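You operate a simulated robot arm through the tools that you are given. There is no shell and no other tool.

Carry out the task below with a simulated robot arm. There is one attempt and no reset: what you move stays moved.

Task
Froth the coffee: pour it into the coffee bowl and back, then stand the tumbler in the bowl.
Fine: set each one down on the bench after its pour. Set down upright: coffee tumbler.

The check looks at the end state, three seconds after you hand in, the way a careful person would. Anything else that was tipped, shoved, dropped, spilled or broken makes it a failure.

Robot
A 6-joint arm with a two-finger gripper, fixed in place. Base frame: the origin is at the foot of the arm, x ahead of it, y to its left, z up; the work surface is at about z = 800. Units: mm, degrees, N and s.
With the tool pointing down near the work surface it reaches from about 100 to 700 mm from the base axis. Its first joint turns from -66.0 to 66.0 degrees. Payload 2.45 kg.
Tool frame: the origin (TCP) lies between the finger pads and is the grasp point; the fingertips stand 30 mm ahead of it; z points along the fingers, y is the line along which they close. Largest opening 106 mm; the body of the gripper starts 79 mm behind the TCP.
Orientation is told as [roll, pitch, yaw] about the base's x, y, z axes, in that order, counted from this pose: with the fingers straight down and closing along the base's y, the tool's x points along the base's -x, its y along +y and its z along -z.

Tools
- The arm moves only by the tool step_arm. Its argument "motion" is a list of rows, each an object (a shift or turn left out is 0, a gripper value left out holds the last) with "linear": the shift along the tool's x, y, z in m, a list of three; "rotation": the turn, a rotation vector about the tool's x, y, z in degrees, a list of three; "hand": the gripper command, from -1 (shut) to 1 (fully open), values between in proportion. In form: [{"linear": [tx, ty, tz], "rotation": [ax, ay, az], "hand": hand}, ...]. A call has 1 to 20 rows; each row shifts and turns the commanded pose from where the row before left it, along the tool's axes as they then stand. Each row takes 0.2 s and may step no farther than 50 mm and 8.6 degrees from the row before; otherwise, or with a gripper value out of range, the whole call is refused. Where a pose cannot be reached the arm comes as near as it can. A force on the tool above 40 N (or 10 N above the force at the start of the call, whichever is more), or a blocked arm, ends the call early, and 0.2 s more pass. The fingers move at their own pace (about 153 mm/s each) and stop on an object; they squeeze with about 25 N. The grip force told is the motor's: it shows also when the fingers shut on nothing. Time passes only in rows, and 0.2 s behind the last, so rows that do not move let the fingers close. The reply holds the time, the measured pose of the TCP, the force on the tool along the base axes, the opening and the grip force, in the units named above and with some noise, with the torque about the TCP (base axes, N m) and any sound that the robot's microphone picked up.
- Cameras (640 x 400 px; columns grow to the right, rows downward): "scene" is fixed at [88, 452.3, 1396.8]; the picture's right is [-0.26, -0.96, 0.00], its down [-0.70, 0.19, -0.69] and it looks along [0.67, -0.18, -0.72] (base axes); focal length 328 px, centre (320, 200). "wrist" rides on the gripper at [76, -2, -106] in the tool frame; the picture's right is [0.02, 1.00, 0.00], its down [-0.78, 0.02, -0.62] and it looks along [-0.62, 0.01, 0.78] (tool axes); focal length 247 px, centre (320, 200). There is no depth. A picture from a camera that has moved, and an enlarged one, comes with that camera's place and axes in the base frame and with its lens. The place of the scene camera against the robot may be out by one fixed shift of up to 18 mm in any direction.
- get_image(camera): a new picture of that camera. The clock stands still meanwhile.
- enlarge(camera, box): a new picture of the part [left, top, right, bottom] of that camera's present view, enlarged. The clock stands still meanwhile.
- finish_job(): hands the job in; it is judged then, once.

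Nothing tells you positions but the pictures and the camera data. Unless the task says otherwise, let go and move clear before handing in.

The tools are called after "Call:" as name(argument=value, ...) on one line, values as JSON. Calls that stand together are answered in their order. step_arm: Moves the arm, as the interface text tells. Its arguments: {"type":"object","properties":{"motion":{"type":"array","items":{"type":"object","properties":{"linear":{"type":"array","items":{"type":"number"}},"rotation":{"type":"array","items":{"type":"number"}},"hand":{"type":"number"}}}}},"required":["motion"]} The other tools are called the same way: get_image (camera) takes a picture; enlarge (camera, box) takes an enlarged picture of a part of a camera's view; finish_job () hands the job in.

At the start:

```text
time: 0.0
position: [337.6, 254.5, 1158.8]
tcp_rot: [0.0, -0.1, 0.0]
wrist_force: [-0.6, -0.5, -0.4]
moment: [-0.01, -0.03, 0.03]
gripper_width: 106.1
gripper_force: 0.0
```

scene: 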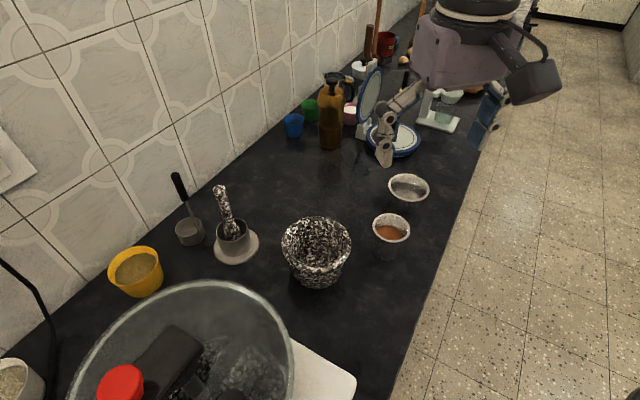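
wrist: 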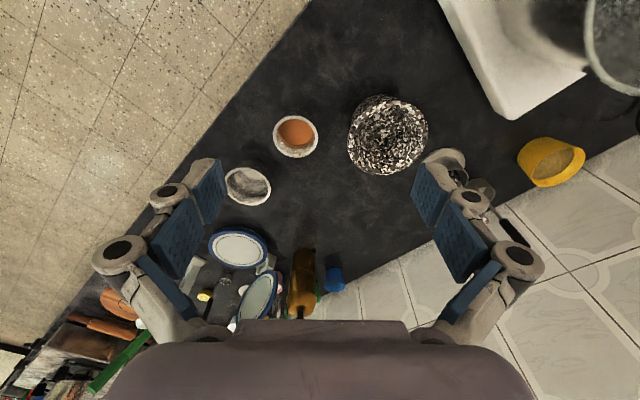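

I see a speckled bowl, a cup holding brown liquid and a second grey cup beside it. I'll look closer before deciding which is the tumbler and which is the bowl.

Call:
enlarge(camera="scene", box=[260, 150, 460, 300])

Call:
enlarge(camera="wrist", box=[200, 70, 460, 230])

Call:
enlarge(camera="scene", box=[260, 0, 520, 170])

Call:
enlarge(camera="scene", box=[80, 150, 360, 340])

```text
2.67 times, centred on (360, 225) of scene
camera zoom: at [88.0, 452.3, 1396.8], right [-0.26, -0.96, 0.0], down [-0.7, 0.19, -0.69], along [0.67, -0.18, -0.72], focal length 875 px, centre (213, 133)
```

zoom: 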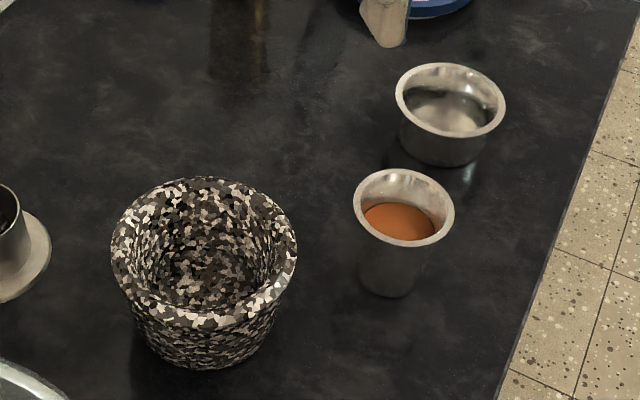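

```text
2.46 times, centred on (330, 150) of wrist
camera zoom: at [261.4, 253.9, 1265.7], right [-0.02, 1.0, 0.0], down [0.78, 0.02, 0.62], along [0.62, 0.01, -0.78], focal length 608 px, centre (295, 323)
```

zoom: 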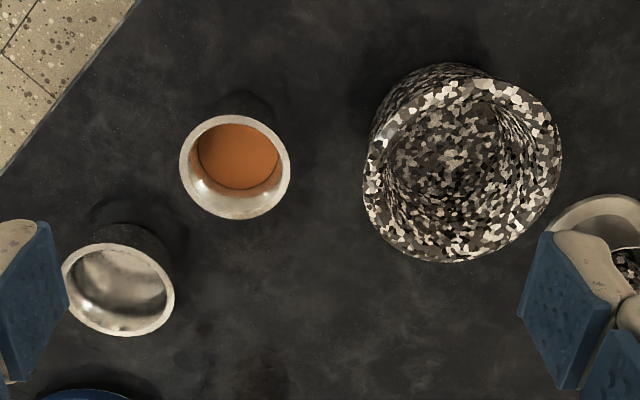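

```text
2.35 times, centred on (390, 85) of scene
camera zoom: at [88.0, 452.3, 1396.8], right [-0.26, -0.96, 0.0], down [-0.7, 0.19, -0.69], along [0.67, -0.18, -0.72], focal length 772 px, centre (155, 471)
```

zoom: 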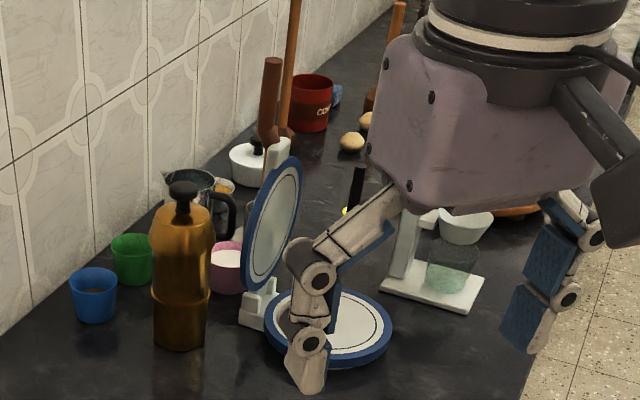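

```text
2.11 times, centred on (220, 245) of scene
camera zoom: at [88.0, 452.3, 1396.8], right [-0.26, -0.96, 0.0], down [-0.7, 0.19, -0.69], along [0.67, -0.18, -0.72], focal length 691 px, centre (530, 105)
```

zoom: 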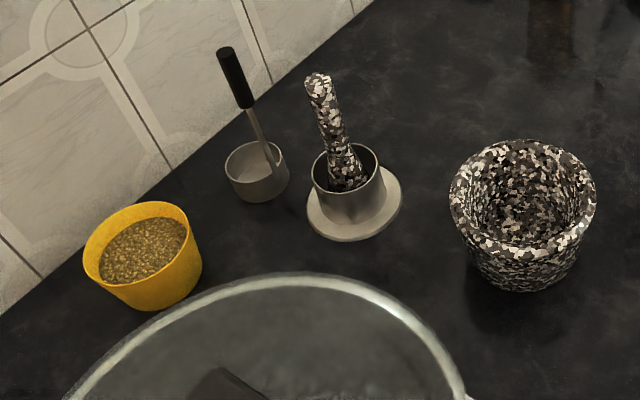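

The steel tumbler holding the coffee seems to be at about (430, 215), and the wide steel coffee bowl at about (558, 110). The speckled thing is a mortar, which I'll leave alone. I'll move the wrist camera to a second viewpoint so I can triangulate the two.

Call:
step_arm(motion=[{"linear": [0, -0.035, 0.03]}, {"linear": [0, -0.035, 0.03]}, {"linear": [0, -0.035, 0.03]}, {"linear": [0, -0.035, 0.01]}, {"linear": [0, -0.015, 0]}, {}])

Call:
get_image(camera="wrist")

Call:
enlarge(camera="wrist", box=[280, 80, 480, 230])

Call:
get_image(camera="scene")

```text
time: 1.4
position: [338.5, 99.5, 1060.1]
tcp_rot: [0.1, 0.1, -0.1]
wrist_force: [0.4, 1.0, 0.1]
moment: [-0.02, -0.02, 0.01]
gripper_width: 106.0
gripper_force: 0.1
```

```text
taken
camera wrist: at [262.2, 99.3, 1167.1], right [-0.02, 1.0, 0.0], down [0.78, 0.02, 0.62], along [0.62, 0.01, -0.78], focal length 247 px, centre (320, 200)
```

wrist: 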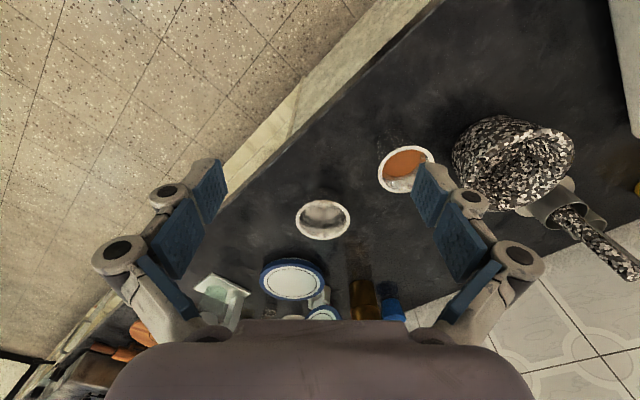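

```text
2.67 times, centred on (380, 155) of wrist
camera zoom: at [262.2, 99.3, 1167.1], right [-0.02, 1.0, 0.0], down [0.78, 0.02, 0.62], along [0.62, 0.01, -0.78], focal length 659 px, centre (160, 320)
```

zoom: 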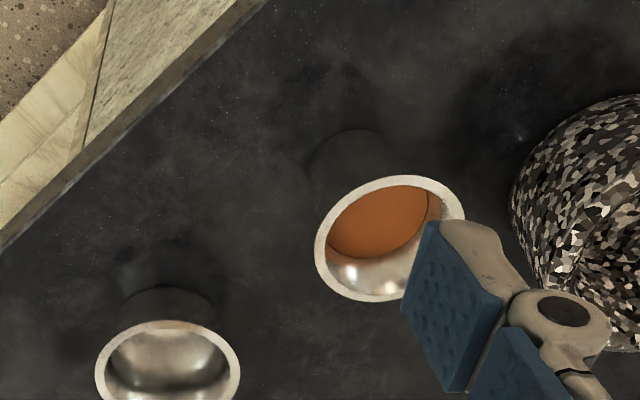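

```text
taken
```

scene: 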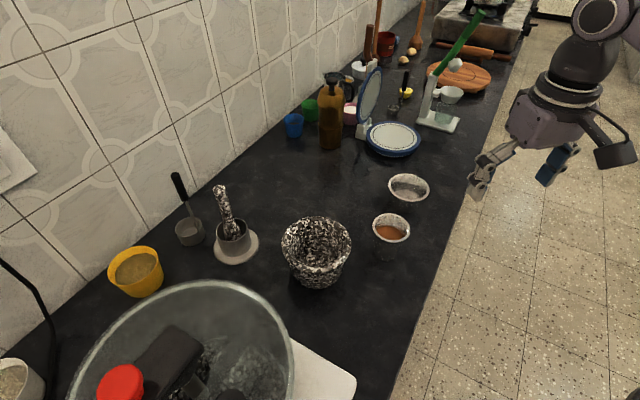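

I triangulated the tumbler rim centre at about (431, 216, 887), diameter about 74 mm. The bowl rim is at about (558, 110, 851), diameter about 96 mm. Next I'll test, up high in free space, whether the wrist can turn so the camera points outward, ready for a side grasp.

Call:
step_arm(motion=[{"rotation": [0, 0, 8]}, {"rotation": [0, 0, 8]}, {"rotation": [0, 0, 8]}, {"rotation": [0, 0, 8]}, {"rotation": [0, 0, 8]}, {"rotation": [0, 0, 8]}, {"rotation": [0, 0, 8]}, {"rotation": [0, 0, 8]}, {"rotation": [0, 0, 8]}, {"rotation": [0, 0, 8]}, {"rotation": [0, 0, 8]}, {"rotation": [0, 0, 8]}, {"rotation": [0, 0, 8]}, {"rotation": [0, 0, 8]}, {"rotation": [0, 0, 8]}, {"rotation": [0, 0, 8]}, {"rotation": [0, 0, 8]}, {}])

Call:
get_image(camera="scene")

```text
time: 5.2
position: [338.2, 99.4, 1058.3]
tcp_rot: [-0.1, 0.1, -136.0]
wrist_force: [-0.1, -0.7, 0.4]
moment: [0.03, -0.01, 0.01]
gripper_width: 106.1
gripper_force: 0.1
```

```text
taken
```

scene: 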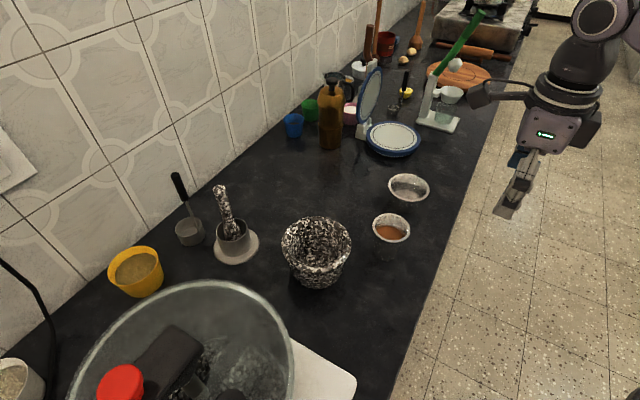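

The wrist yaw reached -136° without trouble. Next I'll test pitching the tool toward horizontal.

Call:
step_arm(motion=[{"rotation": [0, 8, 0]}, {"rotation": [0, 8, 0]}, {"rotation": [0, 8, 0]}, {"rotation": [0, 8, 0]}, {"rotation": [0, 8, 0]}, {"rotation": [0, 8, 0]}, {"rotation": [0, 8, 0]}, {"rotation": [0, 4, 0]}, {}])

Call:
get_image(camera="scene")

Call:
get_image(camera="wrist")

```text
time: 7.2
position: [338.0, 98.3, 1058.9]
tcp_rot: [0.0, 60.1, -135.9]
wrist_force: [0.9, 0.5, 0.2]
moment: [-0.03, 0.01, 0.01]
gripper_width: 105.9
gripper_force: 0.0
```

```text
taken
```

scene: 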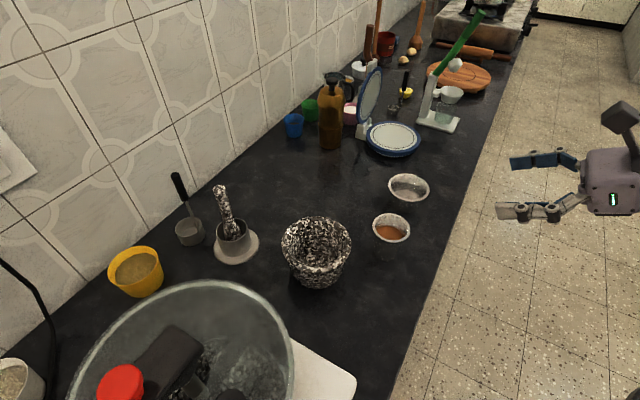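

```text
taken
camera wrist: at [297.6, 63.6, 1178.8], right [0.7, -0.71, 0.02], down [-0.66, -0.66, -0.37], along [0.28, 0.25, -0.93], focal length 247 px, centre (320, 200)
```

wrist: 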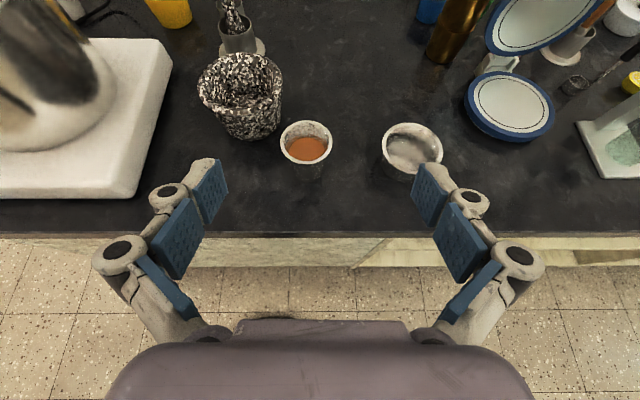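

The arm handles a 60° pitch easily, and the bench edge lies square to the tool. I'll look closely at the profiles of the tumbler and bowl.

Call:
enlarge(camera="wrist", box=[265, 100, 345, 160])

Call:
enlarge(camera="wrist", box=[370, 105, 460, 195])

Call:
enlarge(camera="scene", box=[360, 160, 440, 270])

```text
6.67 times, centred on (305, 130) of wrist
camera zoom: at [297.6, 63.6, 1178.8], right [0.7, -0.71, 0.02], down [-0.66, -0.66, -0.37], along [0.28, 0.25, -0.93], focal length 1646 px, centre (420, 667)
```

zoom: 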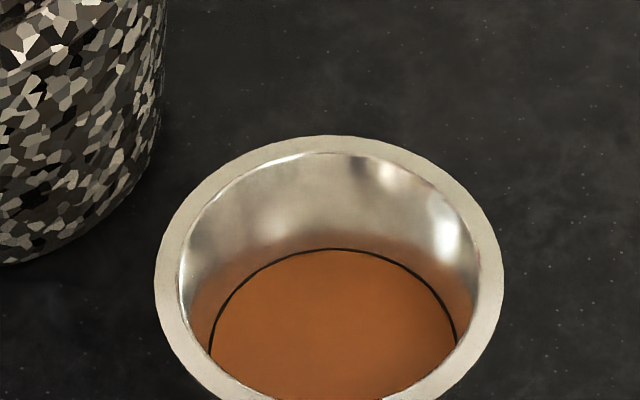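

```text
4.44 times, centred on (415, 150) of wrist
camera zoom: at [297.6, 63.6, 1178.8], right [0.7, -0.71, 0.02], down [-0.66, -0.66, -0.37], along [0.28, 0.25, -0.93], focal length 1098 px, centre (-102, 422)
```

zoom: 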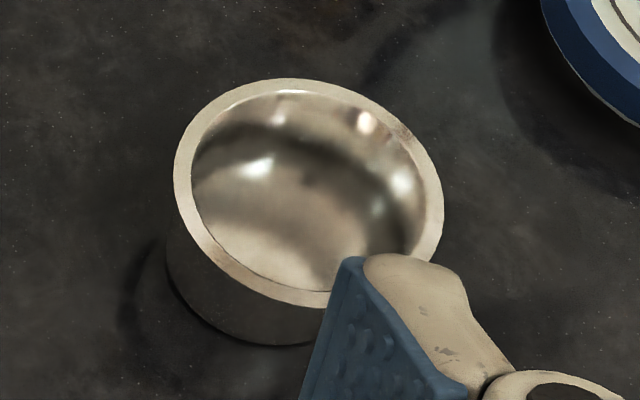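

```text
3.64 times, centred on (400, 215) of scene
camera zoom: at [88.0, 452.3, 1396.8], right [-0.26, -0.96, 0.0], down [-0.7, 0.19, -0.69], along [0.67, -0.18, -0.72], focal length 1193 px, centre (29, 146)
```

zoom: 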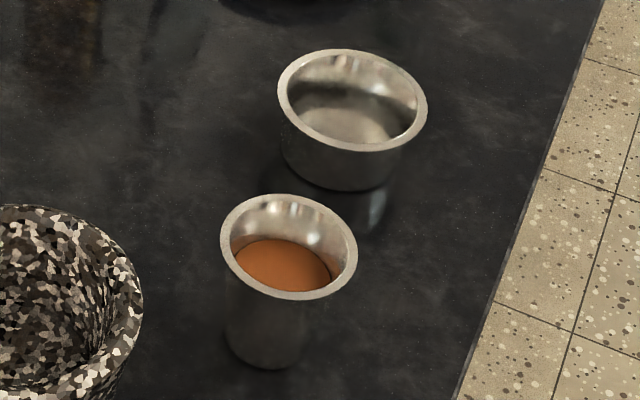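

The tumbler flares toward its rim and the bowl has a broad lip. Before touching anything, I'll test in free air above the bench whether the pouring roll is reachable both ways.

Call:
step_arm(motion=[{"rotation": [0, 5, 0]}, {"rotation": [0, 5, 0]}, {"linear": [-0.0016, 0.0123, 0.03]}, {"linear": [-0.0016, 0.0123, 0.03]}, {"linear": [-0.0016, 0.0123, 0.03]}, {"linear": [-0.0016, 0.0123, 0.03]}, {"linear": [-0.0016, 0.0123, 0.03]}, {}])

Call:
step_arm(motion=[{"rotation": [2.736, 0, 7.518]}, {"rotation": [2.736, 0, 7.518]}, {"rotation": [2.736, 0, 7.518]}, {"rotation": [2.736, 0, 7.518]}, {"rotation": [2.736, 0, 7.518]}, {"rotation": [2.736, 0, 7.518]}, {"rotation": [2.736, 0, 7.518]}, {"rotation": [2.736, 0, 7.518]}, {"rotation": [2.736, 0, 7.518]}, {"rotation": [2.736, 0, 7.518]}, {"rotation": [2.736, 0, 7.518]}, {"rotation": [2.736, 0, 7.518]}, {"rotation": [2.736, 0, 7.518]}, {"rotation": [2.736, 0, 7.518]}, {}])

Call:
get_image(camera="scene")

```text
time: 9.0
position: [480.4, 154.7, 999.8]
tcp_rot: [0.0, 69.9, -136.1]
wrist_force: [0.2, -0.4, -0.4]
moment: [-0.01, -0.02, -0.04]
gripper_width: 105.8
gripper_force: 0.0
```

```text
time: 12.2
position: [485.0, 161.5, 1002.7]
tcp_rot: [-96.0, 5.3, 153.4]
wrist_force: [0.4, -0.2, 0.1]
moment: [0.02, 0.01, -0.03]
gripper_width: 106.1
gripper_force: 0.0
out of reach, approached as far as the arm can: row 11, 12, 13, 14
```

```text
taken
```

scene: 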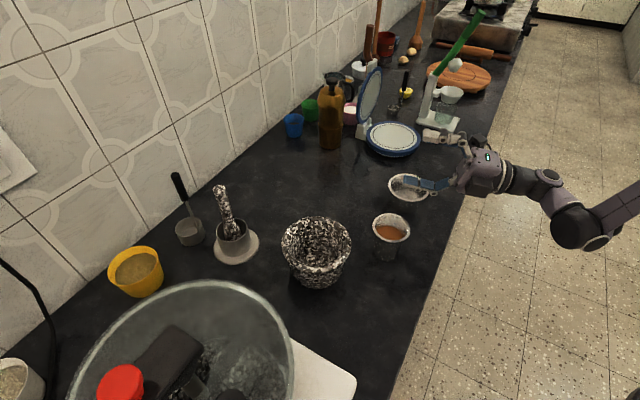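

Positive roll stops at about 80°, a joint limit, but negative roll should have plenty of range. I'll undo this roll and test the negative direction.

Call:
step_arm(motion=[{"rotation": [-2.736, 0, -7.518]}, {"rotation": [-2.736, 0, -7.518]}, {"rotation": [-2.736, 0, -7.518]}, {"rotation": [-2.736, 0, -7.518]}, {"rotation": [-2.736, 0, -7.518]}, {"rotation": [-2.736, 0, -7.518]}, {"rotation": [-2.736, 0, -7.518]}, {"rotation": [-2.736, 0, -7.518]}, {"rotation": [-2.736, 0, -7.518]}, {"rotation": [-2.736, 0, -7.518]}, {}, {}])

```text
time: 14.8
position: [484.1, 163.1, 1001.7]
tcp_rot: [-28.9, 75.7, -163.4]
wrist_force: [0.3, 0.0, 0.6]
moment: [0.01, 0.01, -0.04]
gripper_width: 106.1
gripper_force: 0.1
```

The failed overshoot left a small orientation error. I'll fix that to α=45°, β=20°, then test the negative roll.

Call:
step_arm(motion=[{"rotation": [-0.83, -3.7, -3.3]}, {"rotation": [-0.83, -3.7, -3.3]}, {}, {}])

Call:
step_arm(motion=[{"rotation": [-2.736, 0, -7.518]}, {"rotation": [-2.736, 0, -7.518]}, {"rotation": [-2.736, 0, -7.518]}, {"rotation": [-2.736, 0, -7.518]}, {"rotation": [-2.736, 0, -7.518]}, {"rotation": [-2.736, 0, -7.518]}, {"rotation": [-2.736, 0, -7.518]}, {"rotation": [-2.736, 0, -7.518]}, {"rotation": [-2.736, 0, -7.518]}, {"rotation": [-2.736, 0, -7.518]}, {"rotation": [-2.736, 0, -7.518]}, {"rotation": [-2.736, 0, -7.518]}, {"rotation": [-2.736, 0, -7.518]}, {"rotation": [-2.736, 0, -7.518]}, {}, {}])

Call:
get_image(camera="scene")

```text
time: 15.8
position: [485.8, 160.6, 1002.4]
tcp_rot: [-0.3, 70.0, -135.3]
wrist_force: [-0.4, 0.5, -0.2]
moment: [-0.02, 0.02, 0.02]
gripper_width: 105.8
gripper_force: 0.1
```

```text
time: 19.2
position: [513.3, 168.1, 1060.9]
tcp_rot: [97.8, -20.6, -66.5]
wrist_force: [-0.8, -0.3, 0.4]
moment: [-0.04, -0.03, 0.0]
gripper_width: 106.0
gripper_force: 0.0
out of reach, approached as far as the arm can: row 8, 9, 10, 11, 12, 13, 14
```

```text
taken
```

scene: 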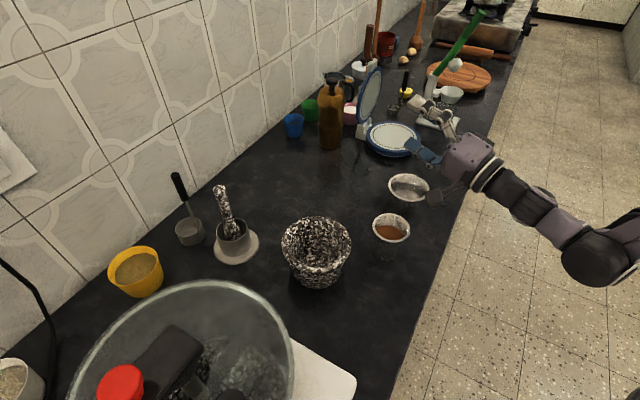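

The orientation was reached but the position drifted, which suggests a wrist-joint limit when rolling with a tilted tool. I'll return to upright and test a pure roll about the tool's own axis with the tool level.

Call:
step_arm(motion=[{"rotation": [2.736, 0, 7.518]}, {"rotation": [2.736, 0, 7.518]}, {"rotation": [2.736, 0, 7.518]}, {"rotation": [2.736, 0, 7.518]}, {"rotation": [2.736, 0, 7.518]}, {"rotation": [2.736, 0, 7.518]}, {"rotation": [2.736, 0, 7.518]}, {"rotation": [2.736, 0, 7.518]}, {"rotation": [2.736, 0, 7.518]}, {"rotation": [2.736, 0, 7.518]}, {"rotation": [2.736, 0, 7.518]}, {"rotation": [2.736, 0, 7.518]}, {"rotation": [2.736, 0, 7.518]}, {"rotation": [2.736, 0, 7.518]}, {"rotation": [0, 7, 0]}, {"rotation": [0, 7, 0]}, {"rotation": [0, 6, 0]}, {}, {}])

Call:
get_image(camera="scene")

```text
time: 23.2
position: [512.5, 166.8, 1059.9]
tcp_rot: [-133.6, 89.9, 91.4]
wrist_force: [0.7, 0.4, -0.7]
moment: [-0.01, 0.0, -0.03]
gripper_width: 106.1
gripper_force: 0.0
```

```text
taken
```

scene: 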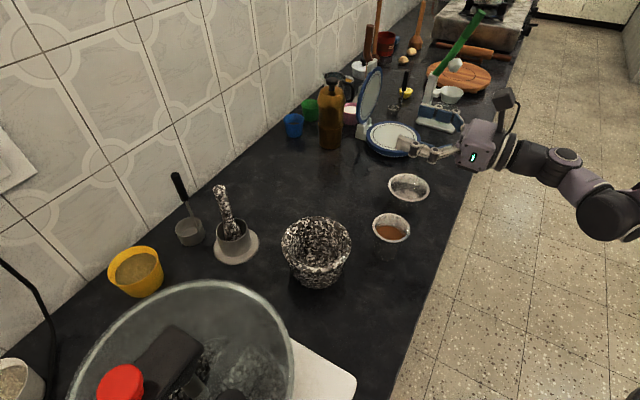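

Call:
step_arm(motion=[{"linear": [-0.026, 0.0225, 0]}, {"linear": [-0.026, 0.0225, 0]}, {"linear": [-0.026, 0.0225, 0]}, {"linear": [-0.026, 0.0225, 0]}, {"linear": [-0.026, 0.0225, 0]}, {}, {}])

Call:
step_arm(motion=[{"rotation": [0, 0, -8]}, {"rotation": [0, 0, -8]}, {"rotation": [0, 0, -8]}, {"rotation": [0, 0, -8]}, {"rotation": [0, 0, -8]}, {"rotation": [0, 0, -8]}, {"rotation": [0, 0, -8]}, {"rotation": [0, 0, -8]}, {"rotation": [0, 0, -8]}, {"rotation": [0, 0, -8]}, {"rotation": [0, 0, -8]}, {"rotation": [0, 0, -8]}, {"rotation": [0, 0, -8]}, {"rotation": [0, 0, -8]}, {}, {}])

Call:
get_image(camera="scene")

```text
time: 24.8
position: [595.8, 90.9, 933.7]
tcp_rot: [-120.4, 89.9, 104.6]
wrist_force: [0.0, 0.1, -0.1]
moment: [-0.02, -0.04, -0.02]
gripper_width: 105.8
gripper_force: 0.1
```

```text
time: 28.2
position: [592.9, 88.7, 929.6]
tcp_rot: [90.0, -22.1, -45.0]
wrist_force: [0.1, 1.2, -0.1]
moment: [0.02, 0.02, 0.02]
gripper_width: 105.8
gripper_force: 0.1
```

```text
taken
```

scene: 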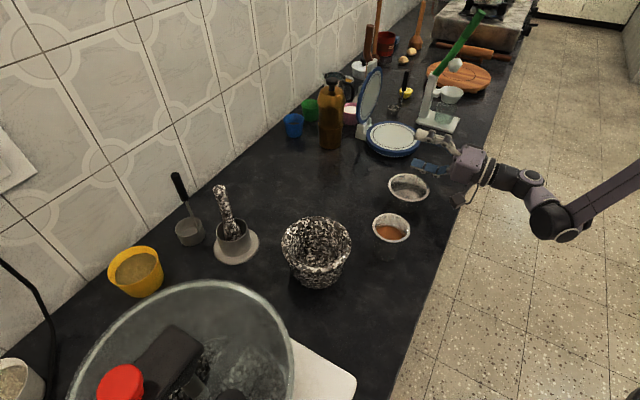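

A pure roll of −112° works with the tool level. I'll check how thick the gripper body is, because it has to come low over the bench.

Call:
enlarge(camera="scene", box=[380, 100, 580, 250])

Call:
get_image(camera="wrist")

```text
2.67 times, centred on (480, 175) of scene
camera zoom: at [88.0, 452.3, 1396.8], right [-0.26, -0.96, 0.0], down [-0.7, 0.19, -0.69], along [0.67, -0.18, -0.72], focal length 875 px, centre (-107, 267)
```

zoom: 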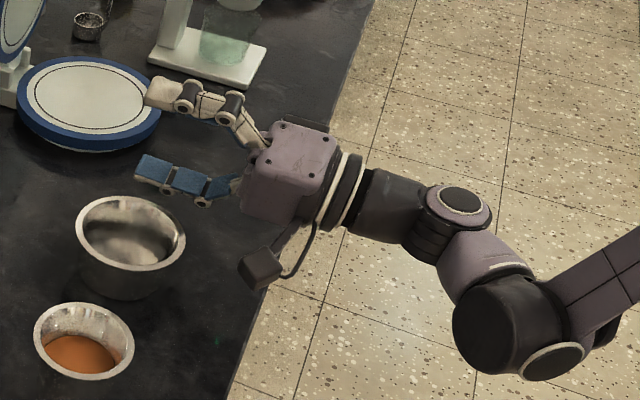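

```text
taken
camera wrist: at [467.6, 64.9, 900.7], right [-0.28, 0.28, 0.92], down [0.07, -0.95, 0.31], along [0.96, 0.15, 0.25], focal length 247 px, centre (320, 200)
```

wrist: 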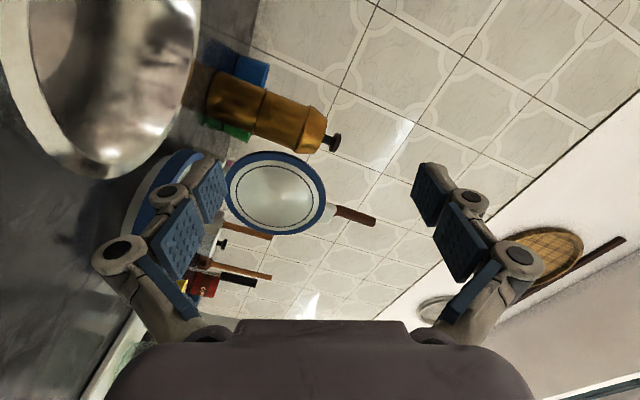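

The flange is slim, and the bench edge is square to the tool at α = 45°. Both pours will tip to the left, which is the direction with joint range. I'll unroll, back off and line up in front of the tumbler.

Call:
step_arm(motion=[{"rotation": [0, 0, 8]}, {"rotation": [0, 0, 8]}, {"rotation": [0, 0, 8]}, {"rotation": [0, 0, 8]}, {"rotation": [0, 0, 8]}, {"rotation": [0, 0, 8]}, {"rotation": [0, 0, 8]}, {"rotation": [0, 0, 8]}, {"rotation": [0, 0, 8]}, {"rotation": [0, 0, 8]}, {"rotation": [0, 0, 8]}, {"rotation": [0, 0, 8]}, {"rotation": [0, 0, 8]}, {"rotation": [0, 0, 8]}, {}, {}])

Call:
step_arm(motion=[{"linear": [0.01, 0, -0.035]}, {"linear": [0.01, 0, -0.035]}, {"linear": [0, 0, -0.035]}, {"linear": [0, 0, -0.035]}, {"linear": [0, 0, -0.035]}, {"linear": [0, -0.034, 0]}, {"linear": [0, -0.034, 0]}, {"linear": [0, -0.034, 0]}, {"linear": [0, -0.034, 0]}, {"linear": [0, -0.034, 0]}, {"linear": [0, -0.034, 0]}, {}, {}, {}])

Call:
get_image(camera="wrist")

Call:
get_image(camera="scene")

```text
time: 31.6
position: [592.5, 88.2, 930.2]
tcp_rot: [-109.9, 89.8, 115.1]
wrist_force: [0.5, -0.2, -1.0]
moment: [0.01, 0.02, 0.02]
gripper_width: 106.1
gripper_force: 0.2
```

```text
time: 34.6
position: [395.4, 72.7, 1059.2]
tcp_rot: [-49.3, 89.8, 175.7]
wrist_force: [0.1, -0.2, -0.3]
moment: [0.0, -0.04, 0.0]
gripper_width: 106.0
gripper_force: 0.1
out of reach, approached as far as the arm can: row 2, 3, 4, 5, 6, 7, 8, 9, 10, 11
```

```text
taken
camera wrist: at [318.6, -0.1, 1136.4], right [0.71, -0.71, 0.02], down [-0.43, -0.45, -0.78], along [0.56, 0.54, -0.62], focal length 247 px, centre (320, 200)
```

wrist: 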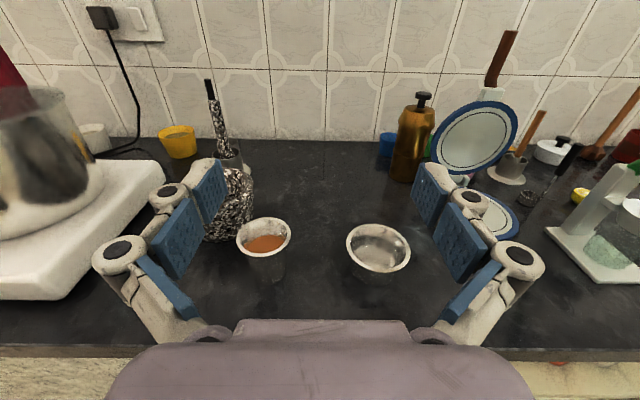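

```text
taken
```

scene: 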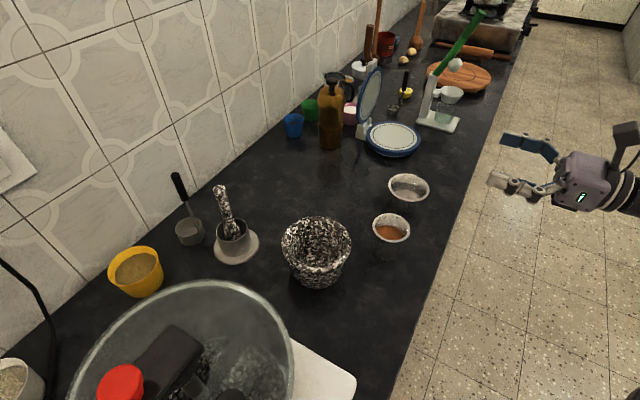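

The tool can't go low and level close to the base because of the elbow limit, so I need a different approach direction. Pointing the tool along +y (α = 90°) keeps the wrist farther out, so I'll turn there and test it.

Call:
step_arm(motion=[{"rotation": [7.5, 0, 0]}, {"rotation": [7.5, 0, 0]}, {"rotation": [7.5, 0, 0]}, {"rotation": [7.5, 0, 0]}, {"rotation": [7.5, 0, 0]}, {"rotation": [7.5, 0, 0]}, {"rotation": [0, -7, 0]}, {"rotation": [0, -7, 0]}, {"rotation": [0, -6, 0]}, {}, {}])

Call:
get_image(camera="scene")

Call:
get_image(camera="wrist")

```text
time: 37.0
position: [397.9, 74.1, 1059.7]
tcp_rot: [-0.1, 70.1, -90.2]
wrist_force: [-0.5, -0.2, -0.3]
moment: [-0.02, 0.0, 0.03]
gripper_width: 106.2
gripper_force: 0.1
```

```text
taken
```

scene: 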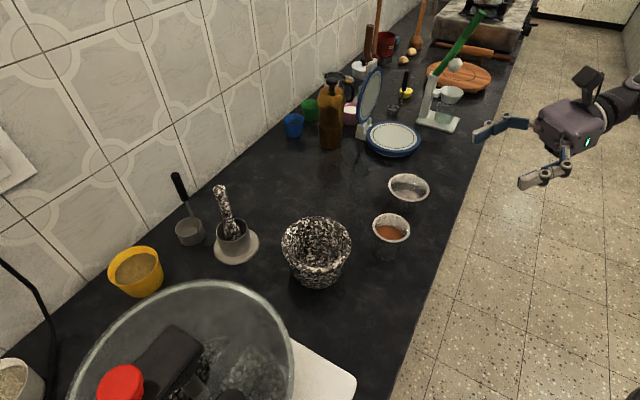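

```text
taken
camera wrist: at [395.4, 1.7, 1168.1], right [1.0, 0.01, 0.02], down [0.02, -0.85, -0.52], along [0.01, 0.52, -0.85], focal length 247 px, centre (320, 200)
```

wrist: 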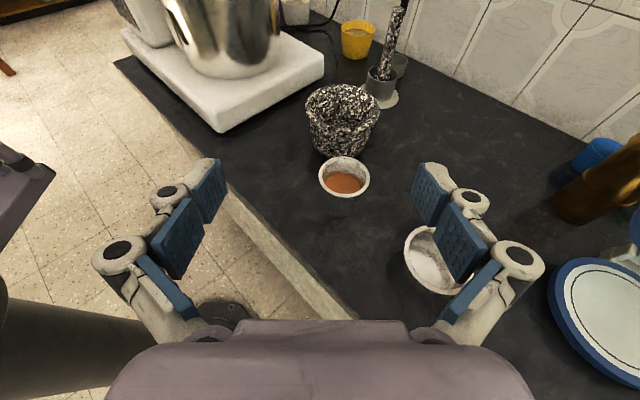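

At α = 90° and β = 20° the tool is well placed. I'll move to the pour area and test positive roll about the horizontal axis.

Call:
step_arm(motion=[{"linear": [-0.0204, 0.0243, 0.017]}, {"linear": [-0.0204, 0.0243, 0.017]}, {"linear": [-0.0204, 0.0243, 0.017]}, {"linear": [-0.0204, 0.0243, 0.017]}, {}, {}])

Call:
step_arm(motion=[{"rotation": [2.736, 0, 7.518]}, {"rotation": [2.736, 0, 7.518]}, {"rotation": [2.736, 0, 7.518]}, {"rotation": [2.736, 0, 7.518]}, {"rotation": [2.736, 0, 7.518]}, {"rotation": [2.736, 0, 7.518]}, {"rotation": [2.736, 0, 7.518]}, {"rotation": [2.736, 0, 7.518]}, {"rotation": [2.736, 0, 7.518]}, {"rotation": [2.736, 0, 7.518]}, {"rotation": [2.736, 0, 7.518]}, {"rotation": [2.736, 0, 7.518]}, {"rotation": [2.736, 0, 7.518]}, {"rotation": [2.736, 0, 7.518]}, {}])

Call:
get_image(camera="scene")

```text
time: 38.4
position: [494.6, 110.5, 959.6]
tcp_rot: [0.0, 70.1, -90.1]
wrist_force: [0.0, -0.1, -0.3]
moment: [0.02, -0.01, 0.04]
gripper_width: 105.7
gripper_force: 0.1
```

```text
time: 41.6
position: [501.1, 156.5, 959.5]
tcp_rot: [-86.9, 6.1, -159.9]
wrist_force: [0.6, 0.4, 0.4]
moment: [0.01, -0.01, 0.01]
gripper_width: 105.8
gripper_force: 0.0
out of reach, approached as far as the arm can: row 7, 8, 9, 10, 11, 12, 13, 14
```

```text
taken
```

scene: 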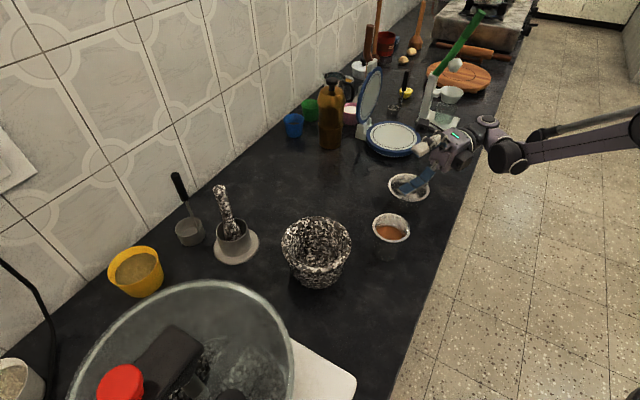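

Positive roll is capped at about 87° by the last joint when the camera is on top, while negative roll (tipping left) has plenty of room. I'll do all pours tipping left by turning about the tool's own axis, so first I'll unroll and clean up the orientation.

Call:
step_arm(motion=[{"rotation": [-2.77, 0, -7.61]}, {"rotation": [-2.77, 0, -7.61]}, {"rotation": [-2.77, 0, -7.61]}, {"rotation": [-2.77, 0, -7.61]}, {"rotation": [-2.77, 0, -7.61]}, {"rotation": [-2.77, 0, -7.61]}, {"rotation": [-2.77, 0, -7.61]}, {"rotation": [-2.77, 0, -7.61]}, {"rotation": [-2.77, 0, -7.61]}, {"rotation": [-2.77, 0, -7.61]}, {}, {}])

```text
time: 44.2
position: [499.9, 157.4, 959.8]
tcp_rot: [-6.1, 69.2, -95.9]
wrist_force: [-0.2, 0.2, 0.3]
moment: [0.04, 0.01, 0.0]
gripper_width: 106.0
gripper_force: 0.0
```

Call:
step_arm(motion=[{"rotation": [-0.57, 0.69, -2.1]}, {"linear": [0.0067, -0.023, 0.0183]}, {"linear": [0.0067, -0.023, 0.0183]}, {"linear": [0.0067, -0.023, 0.0183]}, {}, {}])

Call:
get_image(camera="wrist")

Call:
get_image(camera="scene")

```text
time: 45.6
position: [430.6, 213.3, 962.5]
tcp_rot: [-0.2, 70.0, -90.1]
wrist_force: [-0.5, -0.3, 0.3]
moment: [-0.04, -0.04, 0.0]
gripper_width: 106.1
gripper_force: 0.1
```

```text
taken
camera wrist: at [429.3, 141.3, 1070.8], right [1.0, 0.01, 0.02], down [0.02, -0.85, -0.52], along [0.01, 0.52, -0.85], focal length 247 px, centre (320, 200)
```

wrist: 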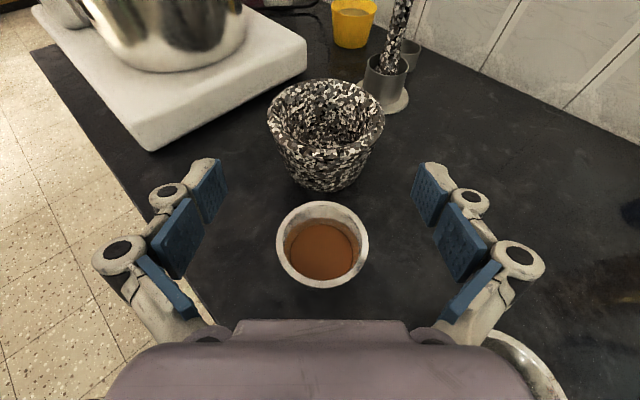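

```text
taken
```

scene: 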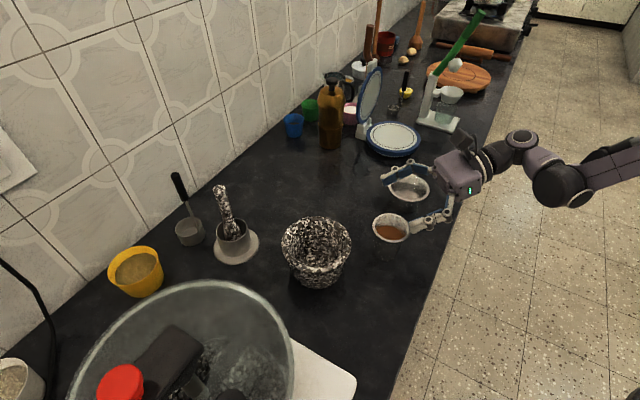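

The tumbler is at about (432.5, 214) and sits almost centred between the fingers. I'll descend straddling it to grip height, just below the lip.

Call:
step_arm(motion=[{"linear": [-0.012, 0.00025, 0.00446]}, {"linear": [-0.012, 0.00025, 0.00446]}, {"linear": [-0.012, 0.00025, 0.00446]}, {"linear": [-0.012, 0.00025, 0.00446]}, {"linear": [-0.012, 0.00025, 0.00446]}, {"linear": [-0.012, 0.00025, 0.00446]}, {"linear": [-0.012, 0.00025, 0.00446]}, {"linear": [-0.012, 0.00025, 0.00446]}, {}, {}])

Call:
get_image(camera="wrist")

Call:
enlarge(camera="scene", box=[340, 120, 540, 270])

```text
time: 47.8
position: [432.5, 215.3, 858.9]
tcp_rot: [-0.2, 70.1, -90.2]
wrist_force: [-0.2, 0.1, 0.3]
moment: [0.0, -0.01, 0.0]
gripper_width: 106.2
gripper_force: 0.0
```

```text
taken
camera wrist: at [430.3, 143.7, 967.0], right [1.0, 0.01, 0.02], down [0.02, -0.85, -0.52], along [0.01, 0.52, -0.85], focal length 247 px, centre (320, 200)
```

wrist: 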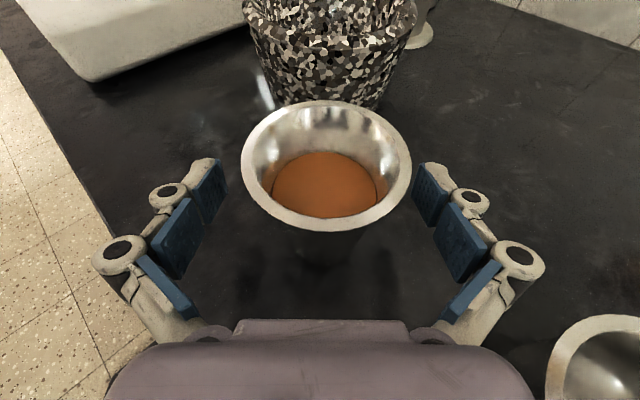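

```text
2.67 times, centred on (440, 195) of scene
camera zoom: at [88.0, 452.3, 1396.8], right [-0.26, -0.96, 0.0], down [-0.7, 0.19, -0.69], along [0.67, -0.18, -0.72], focal length 875 px, centre (0, 213)
```

zoom: 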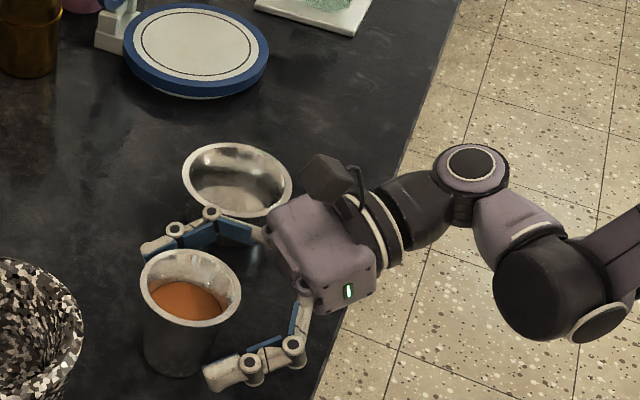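

The tumbler sits between the pads. I'll close the fingers gradually.

Call:
step_arm(motion=[{"hand": 0.6}, {"hand": 0.4}, {"hand": 0.3}, {"hand": 0.2}, {"hand": 0.1}, {"hand": 0.0}, {"hand": -0.2}, {"hand": -1}, {"hand": -1}, {"hand": -1}])

Call:
get_image(camera="wrist")

```text
time: 50.0
position: [431.4, 216.5, 859.0]
tcp_rot: [-0.2, 69.9, -90.1]
wrist_force: [-2.0, 0.7, 2.3]
moment: [-0.02, 0.13, 0.0]
gripper_width: 58.9
gripper_force: 24.7
```

```text
taken
camera wrist: at [430.3, 143.7, 967.2], right [1.0, 0.01, 0.02], down [0.02, -0.85, -0.52], along [0.01, 0.52, -0.85], focal length 247 px, centre (320, 200)
```

wrist: 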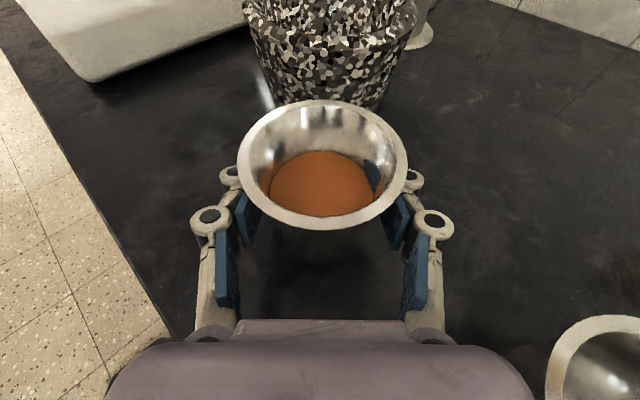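

Gripped at 58.9 mm. I'll lift slowly and check that the tumbler stays level.

Call:
step_arm(motion=[{"linear": [0.0024, 0, -0.0009]}, {"linear": [0.0047, 0, -0.0017]}, {"linear": [0.0075, 0, -0.00274]}, {"linear": [0.0094, 0, -0.00342]}, {"linear": [0.0094, 0, -0.00342]}, {"linear": [0.0094, 0, -0.00342]}, {"linear": [0.0094, 0, -0.00342]}, {"linear": [0.0094, 0, -0.00342]}, {"linear": [0.0094, 0, -0.00342]}, {"linear": [0.0094, 0, -0.00342]}, {"linear": [0.0094, 0, -0.00342]}, {"linear": [0.0047, 0, -0.0017]}, {"linear": [0.0024, 0, -0.0009]}, {}, {}])

Call:
get_image(camera="wrist")

Call:
enlarge(camera="scene", box=[340, 120, 540, 270])

```text
time: 53.2
position: [434.5, 216.4, 961.5]
tcp_rot: [-0.1, 70.0, -90.1]
wrist_force: [-0.1, -0.2, -1.1]
moment: [0.01, -0.03, 0.0]
gripper_width: 58.8
gripper_force: 25.0
```

```text
taken
camera wrist: at [431.3, 143.4, 1070.4], right [1.0, 0.01, 0.02], down [0.02, -0.85, -0.52], along [0.01, 0.52, -0.85], focal length 247 px, centre (320, 200)
```

wrist: 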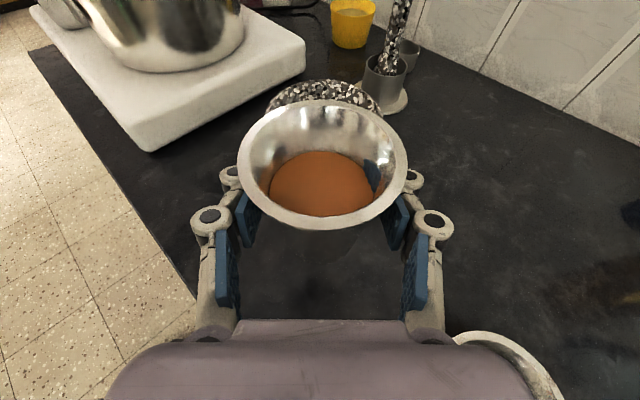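

```text
2.67 times, centred on (440, 195) of scene
camera zoom: at [88.0, 452.3, 1396.8], right [-0.26, -0.96, 0.0], down [-0.7, 0.19, -0.69], along [0.67, -0.18, -0.72], focal length 875 px, centre (0, 213)
```

zoom: 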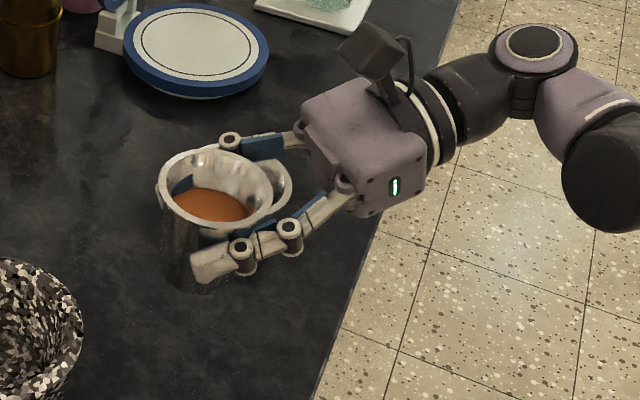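

The tumbler is held level with no slip. I'll carry it smoothly to the right-hand side of the bowl, high above the bowl's rim.

Call:
step_arm(motion=[{"linear": [-0.00064, 0.0035, -0.00176]}, {"linear": [-0.00128, 0.0071, -0.00352]}, {"linear": [-0.00192, 0.0106, -0.00528]}, {"linear": [-0.00192, 0.0106, -0.00528]}, {"linear": [-0.00192, 0.0106, -0.00528]}, {"linear": [-0.00192, 0.0106, -0.00528]}, {"linear": [-0.00192, 0.0106, -0.00528]}, {"linear": [-0.00192, 0.0106, -0.00528]}, {"linear": [-0.00192, 0.0106, -0.00528]}, {"linear": [-0.00192, 0.0106, -0.00528]}, {"linear": [-0.00192, 0.0106, -0.00528]}, {"linear": [-0.00192, 0.0106, -0.00528]}, {"linear": [-0.00192, 0.0106, -0.00528]}, {"linear": [-0.00192, 0.0106, -0.00528]}, {"linear": [-0.00192, 0.0106, -0.00528]}, {"linear": [-0.00192, 0.0106, -0.00528]}, {"linear": [-0.00192, 0.0106, -0.00528]}, {"linear": [-0.00192, 0.0106, -0.00528]}, {"linear": [-0.00128, 0.0071, -0.00352]}, {"linear": [-0.00064, 0.0035, -0.00176]}])

Call:
get_image(camera="wrist")

Call:
enlarge(camera="scene", box=[360, 80, 560, 230])

```text
time: 57.4
position: [624.0, 115.1, 960.8]
tcp_rot: [-0.2, 70.0, -90.0]
wrist_force: [0.5, 0.0, -1.8]
moment: [-0.01, 0.01, -0.02]
gripper_width: 58.5
gripper_force: 24.8
```

```text
taken
camera wrist: at [622.3, 42.9, 1069.8], right [1.0, 0.01, 0.02], down [0.02, -0.85, -0.52], along [0.01, 0.52, -0.85], focal length 247 px, centre (320, 200)
```

wrist: 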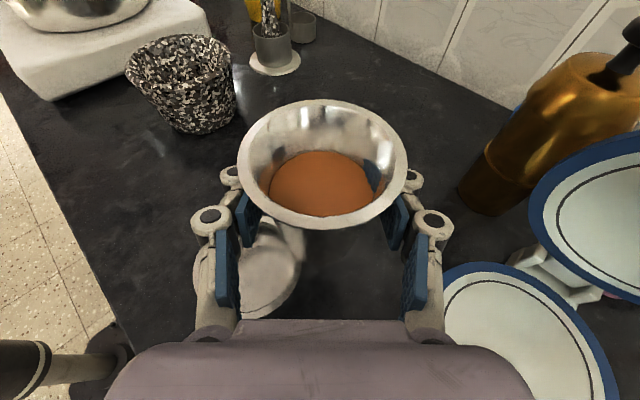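

```text
2.67 times, centred on (460, 155) of scene
camera zoom: at [88.0, 452.3, 1396.8], right [-0.26, -0.96, 0.0], down [-0.7, 0.19, -0.69], along [0.67, -0.18, -0.72], focal length 875 px, centre (-53, 320)
```

zoom: 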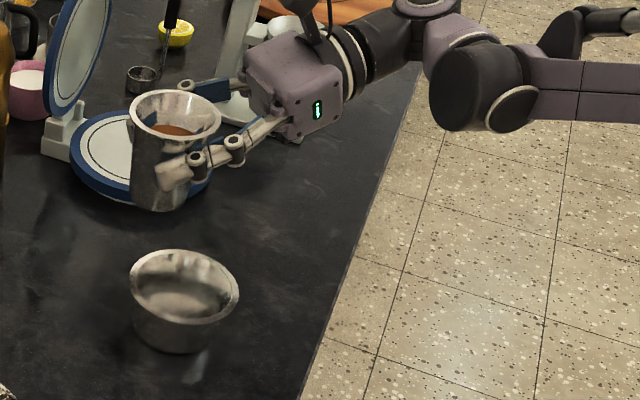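

The bowl centre is confirmed at about (560, 109). I'll start tilting left to 30°, lowering the lip toward the bowl, and stop just before the coffee can flow.

Call:
step_arm(motion=[{"linear": [-0.006, -0.0004, 0.00218], "rotation": [0, 0, -3.75]}, {"linear": [-0.00596, -0.00079, 0.00218], "rotation": [0, 0, -3.75]}, {"linear": [-0.0059, -0.00118, 0.00218], "rotation": [0, 0, -3.75]}, {"linear": [-0.0058, -0.00156, 0.00218], "rotation": [0, 0, -3.75]}, {"linear": [-0.00569, -0.00194, 0.00218], "rotation": [0, 0, -3.75]}, {"linear": [-0.00555, -0.00231, 0.00218], "rotation": [0, 0, -3.75]}, {"linear": [-0.00539, -0.00267, 0.00218], "rotation": [0, 0, -3.75]}, {"linear": [-0.0052, -0.00302, 0.00218], "rotation": [0, 0, -3.75]}, {}, {}])

Call:
get_image(camera="wrist")

Call:
enlarge(camera="scene", box=[360, 80, 560, 230])

```text
time: 59.6
position: [620.5, 116.8, 909.8]
tcp_rot: [54.0, 54.6, -30.6]
wrist_force: [-0.1, -0.8, -0.9]
moment: [0.0, 0.03, -0.03]
gripper_width: 58.5
gripper_force: 25.7
```

```text
taken
camera wrist: at [581.3, 39.7, 1008.1], right [0.86, 0.18, 0.49], down [0.41, -0.81, -0.42], along [0.32, 0.55, -0.77], focal length 247 px, centre (320, 200)
```

wrist: 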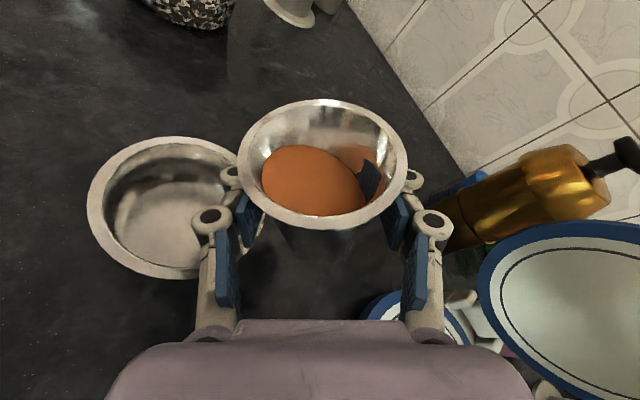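

```text
2.67 times, centred on (460, 155) of scene
camera zoom: at [88.0, 452.3, 1396.8], right [-0.26, -0.96, 0.0], down [-0.7, 0.19, -0.69], along [0.67, -0.18, -0.72], focal length 875 px, centre (-53, 320)
```

zoom: 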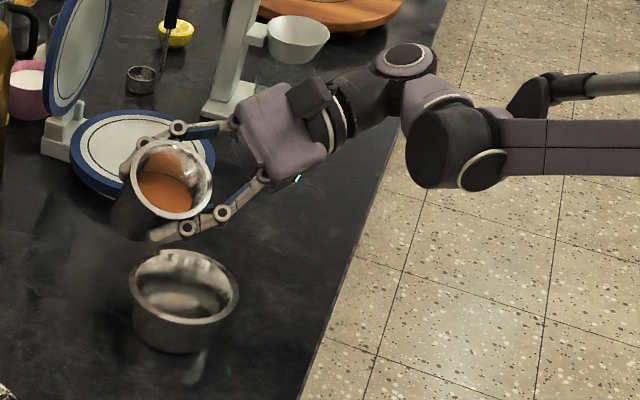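

The coffee surface is near the lip, and the lip is above the bowl, about 16 mm to the right of its centre. I'll keep pouring slowly.

Call:
step_arm(motion=[{"rotation": [0, 0, -2.5]}, {"rotation": [0, 0, -2.5]}, {"rotation": [0, 0, -2.5]}, {"rotation": [0, 0, -2.5]}, {"rotation": [0, 0, -2.5]}, {"rotation": [0, 0, -2.5]}, {}])

Call:
get_image(camera="wrist")

Call:
enlarge(camera="scene", box=[360, 80, 560, 230])

```text
time: 61.2
position: [620.8, 114.4, 911.0]
tcp_rot: [62.7, 41.7, -18.8]
wrist_force: [-0.1, -0.4, -2.4]
moment: [0.01, 0.03, 0.0]
gripper_width: 58.5
gripper_force: 24.7
```

```text
taken
camera wrist: at [564.9, 35.9, 996.8], right [0.69, 0.25, 0.68], down [0.57, -0.77, -0.3], along [0.45, 0.59, -0.67], focal length 247 px, centre (320, 200)
```

wrist: 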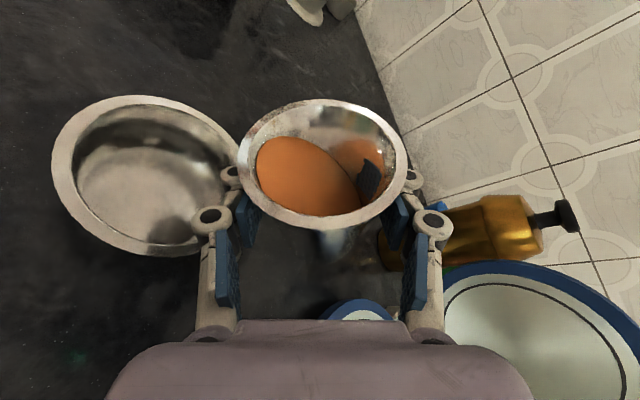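

```text
2.67 times, centred on (460, 155) of scene
camera zoom: at [88.0, 452.3, 1396.8], right [-0.26, -0.96, 0.0], down [-0.7, 0.19, -0.69], along [0.67, -0.18, -0.72], focal length 875 px, centre (-53, 320)
```

zoom: 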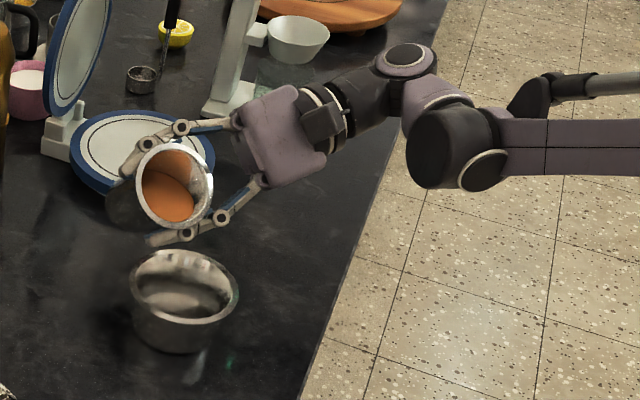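

No flow yet at 45°, so I'll continue to 60° in small steps.

Call:
step_arm(motion=[{"linear": [0.00162, 0.00098, -0.00034], "rotation": [0, 0, -2.5]}, {"linear": [0.00162, 0.00098, -0.00034], "rotation": [0, 0, -2.5]}, {"linear": [0.00155, 0.00105, -0.00034], "rotation": [0, 0, -2.5]}, {"linear": [0.0015, 0.00114, -0.00034], "rotation": [0, 0, -2.5]}, {}])

Call:
get_image(camera="wrist")

Call:
enlarge(camera="scene", box=[360, 80, 560, 230])

```text
time: 62.4
position: [620.2, 118.4, 917.7]
tcp_rot: [66.0, 32.6, -13.4]
wrist_force: [-0.3, 0.3, -0.9]
moment: [-0.02, 0.01, -0.01]
gripper_width: 58.5
gripper_force: 24.6
```

```text
taken
camera wrist: at [555.6, 34.0, 994.6], right [0.56, 0.29, 0.78], down [0.65, -0.73, -0.2], along [0.52, 0.62, -0.59], focal length 247 px, centre (320, 200)
```

wrist: 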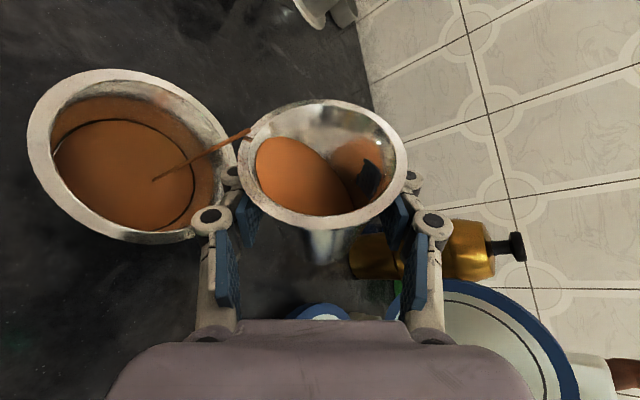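

```text
2.67 times, centred on (460, 155) of scene
camera zoom: at [88.0, 452.3, 1396.8], right [-0.26, -0.96, 0.0], down [-0.7, 0.19, -0.69], along [0.67, -0.18, -0.72], focal length 875 px, centre (-53, 320)
```

zoom: 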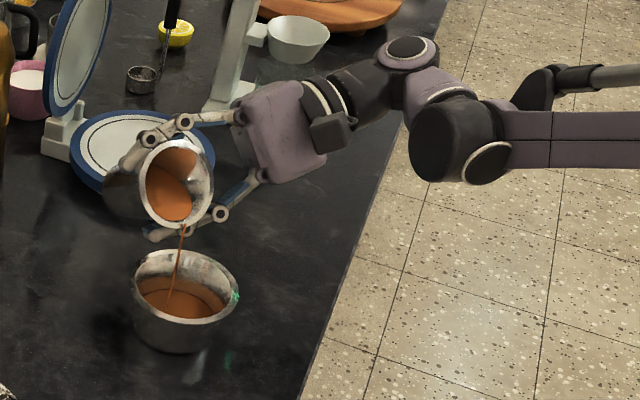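

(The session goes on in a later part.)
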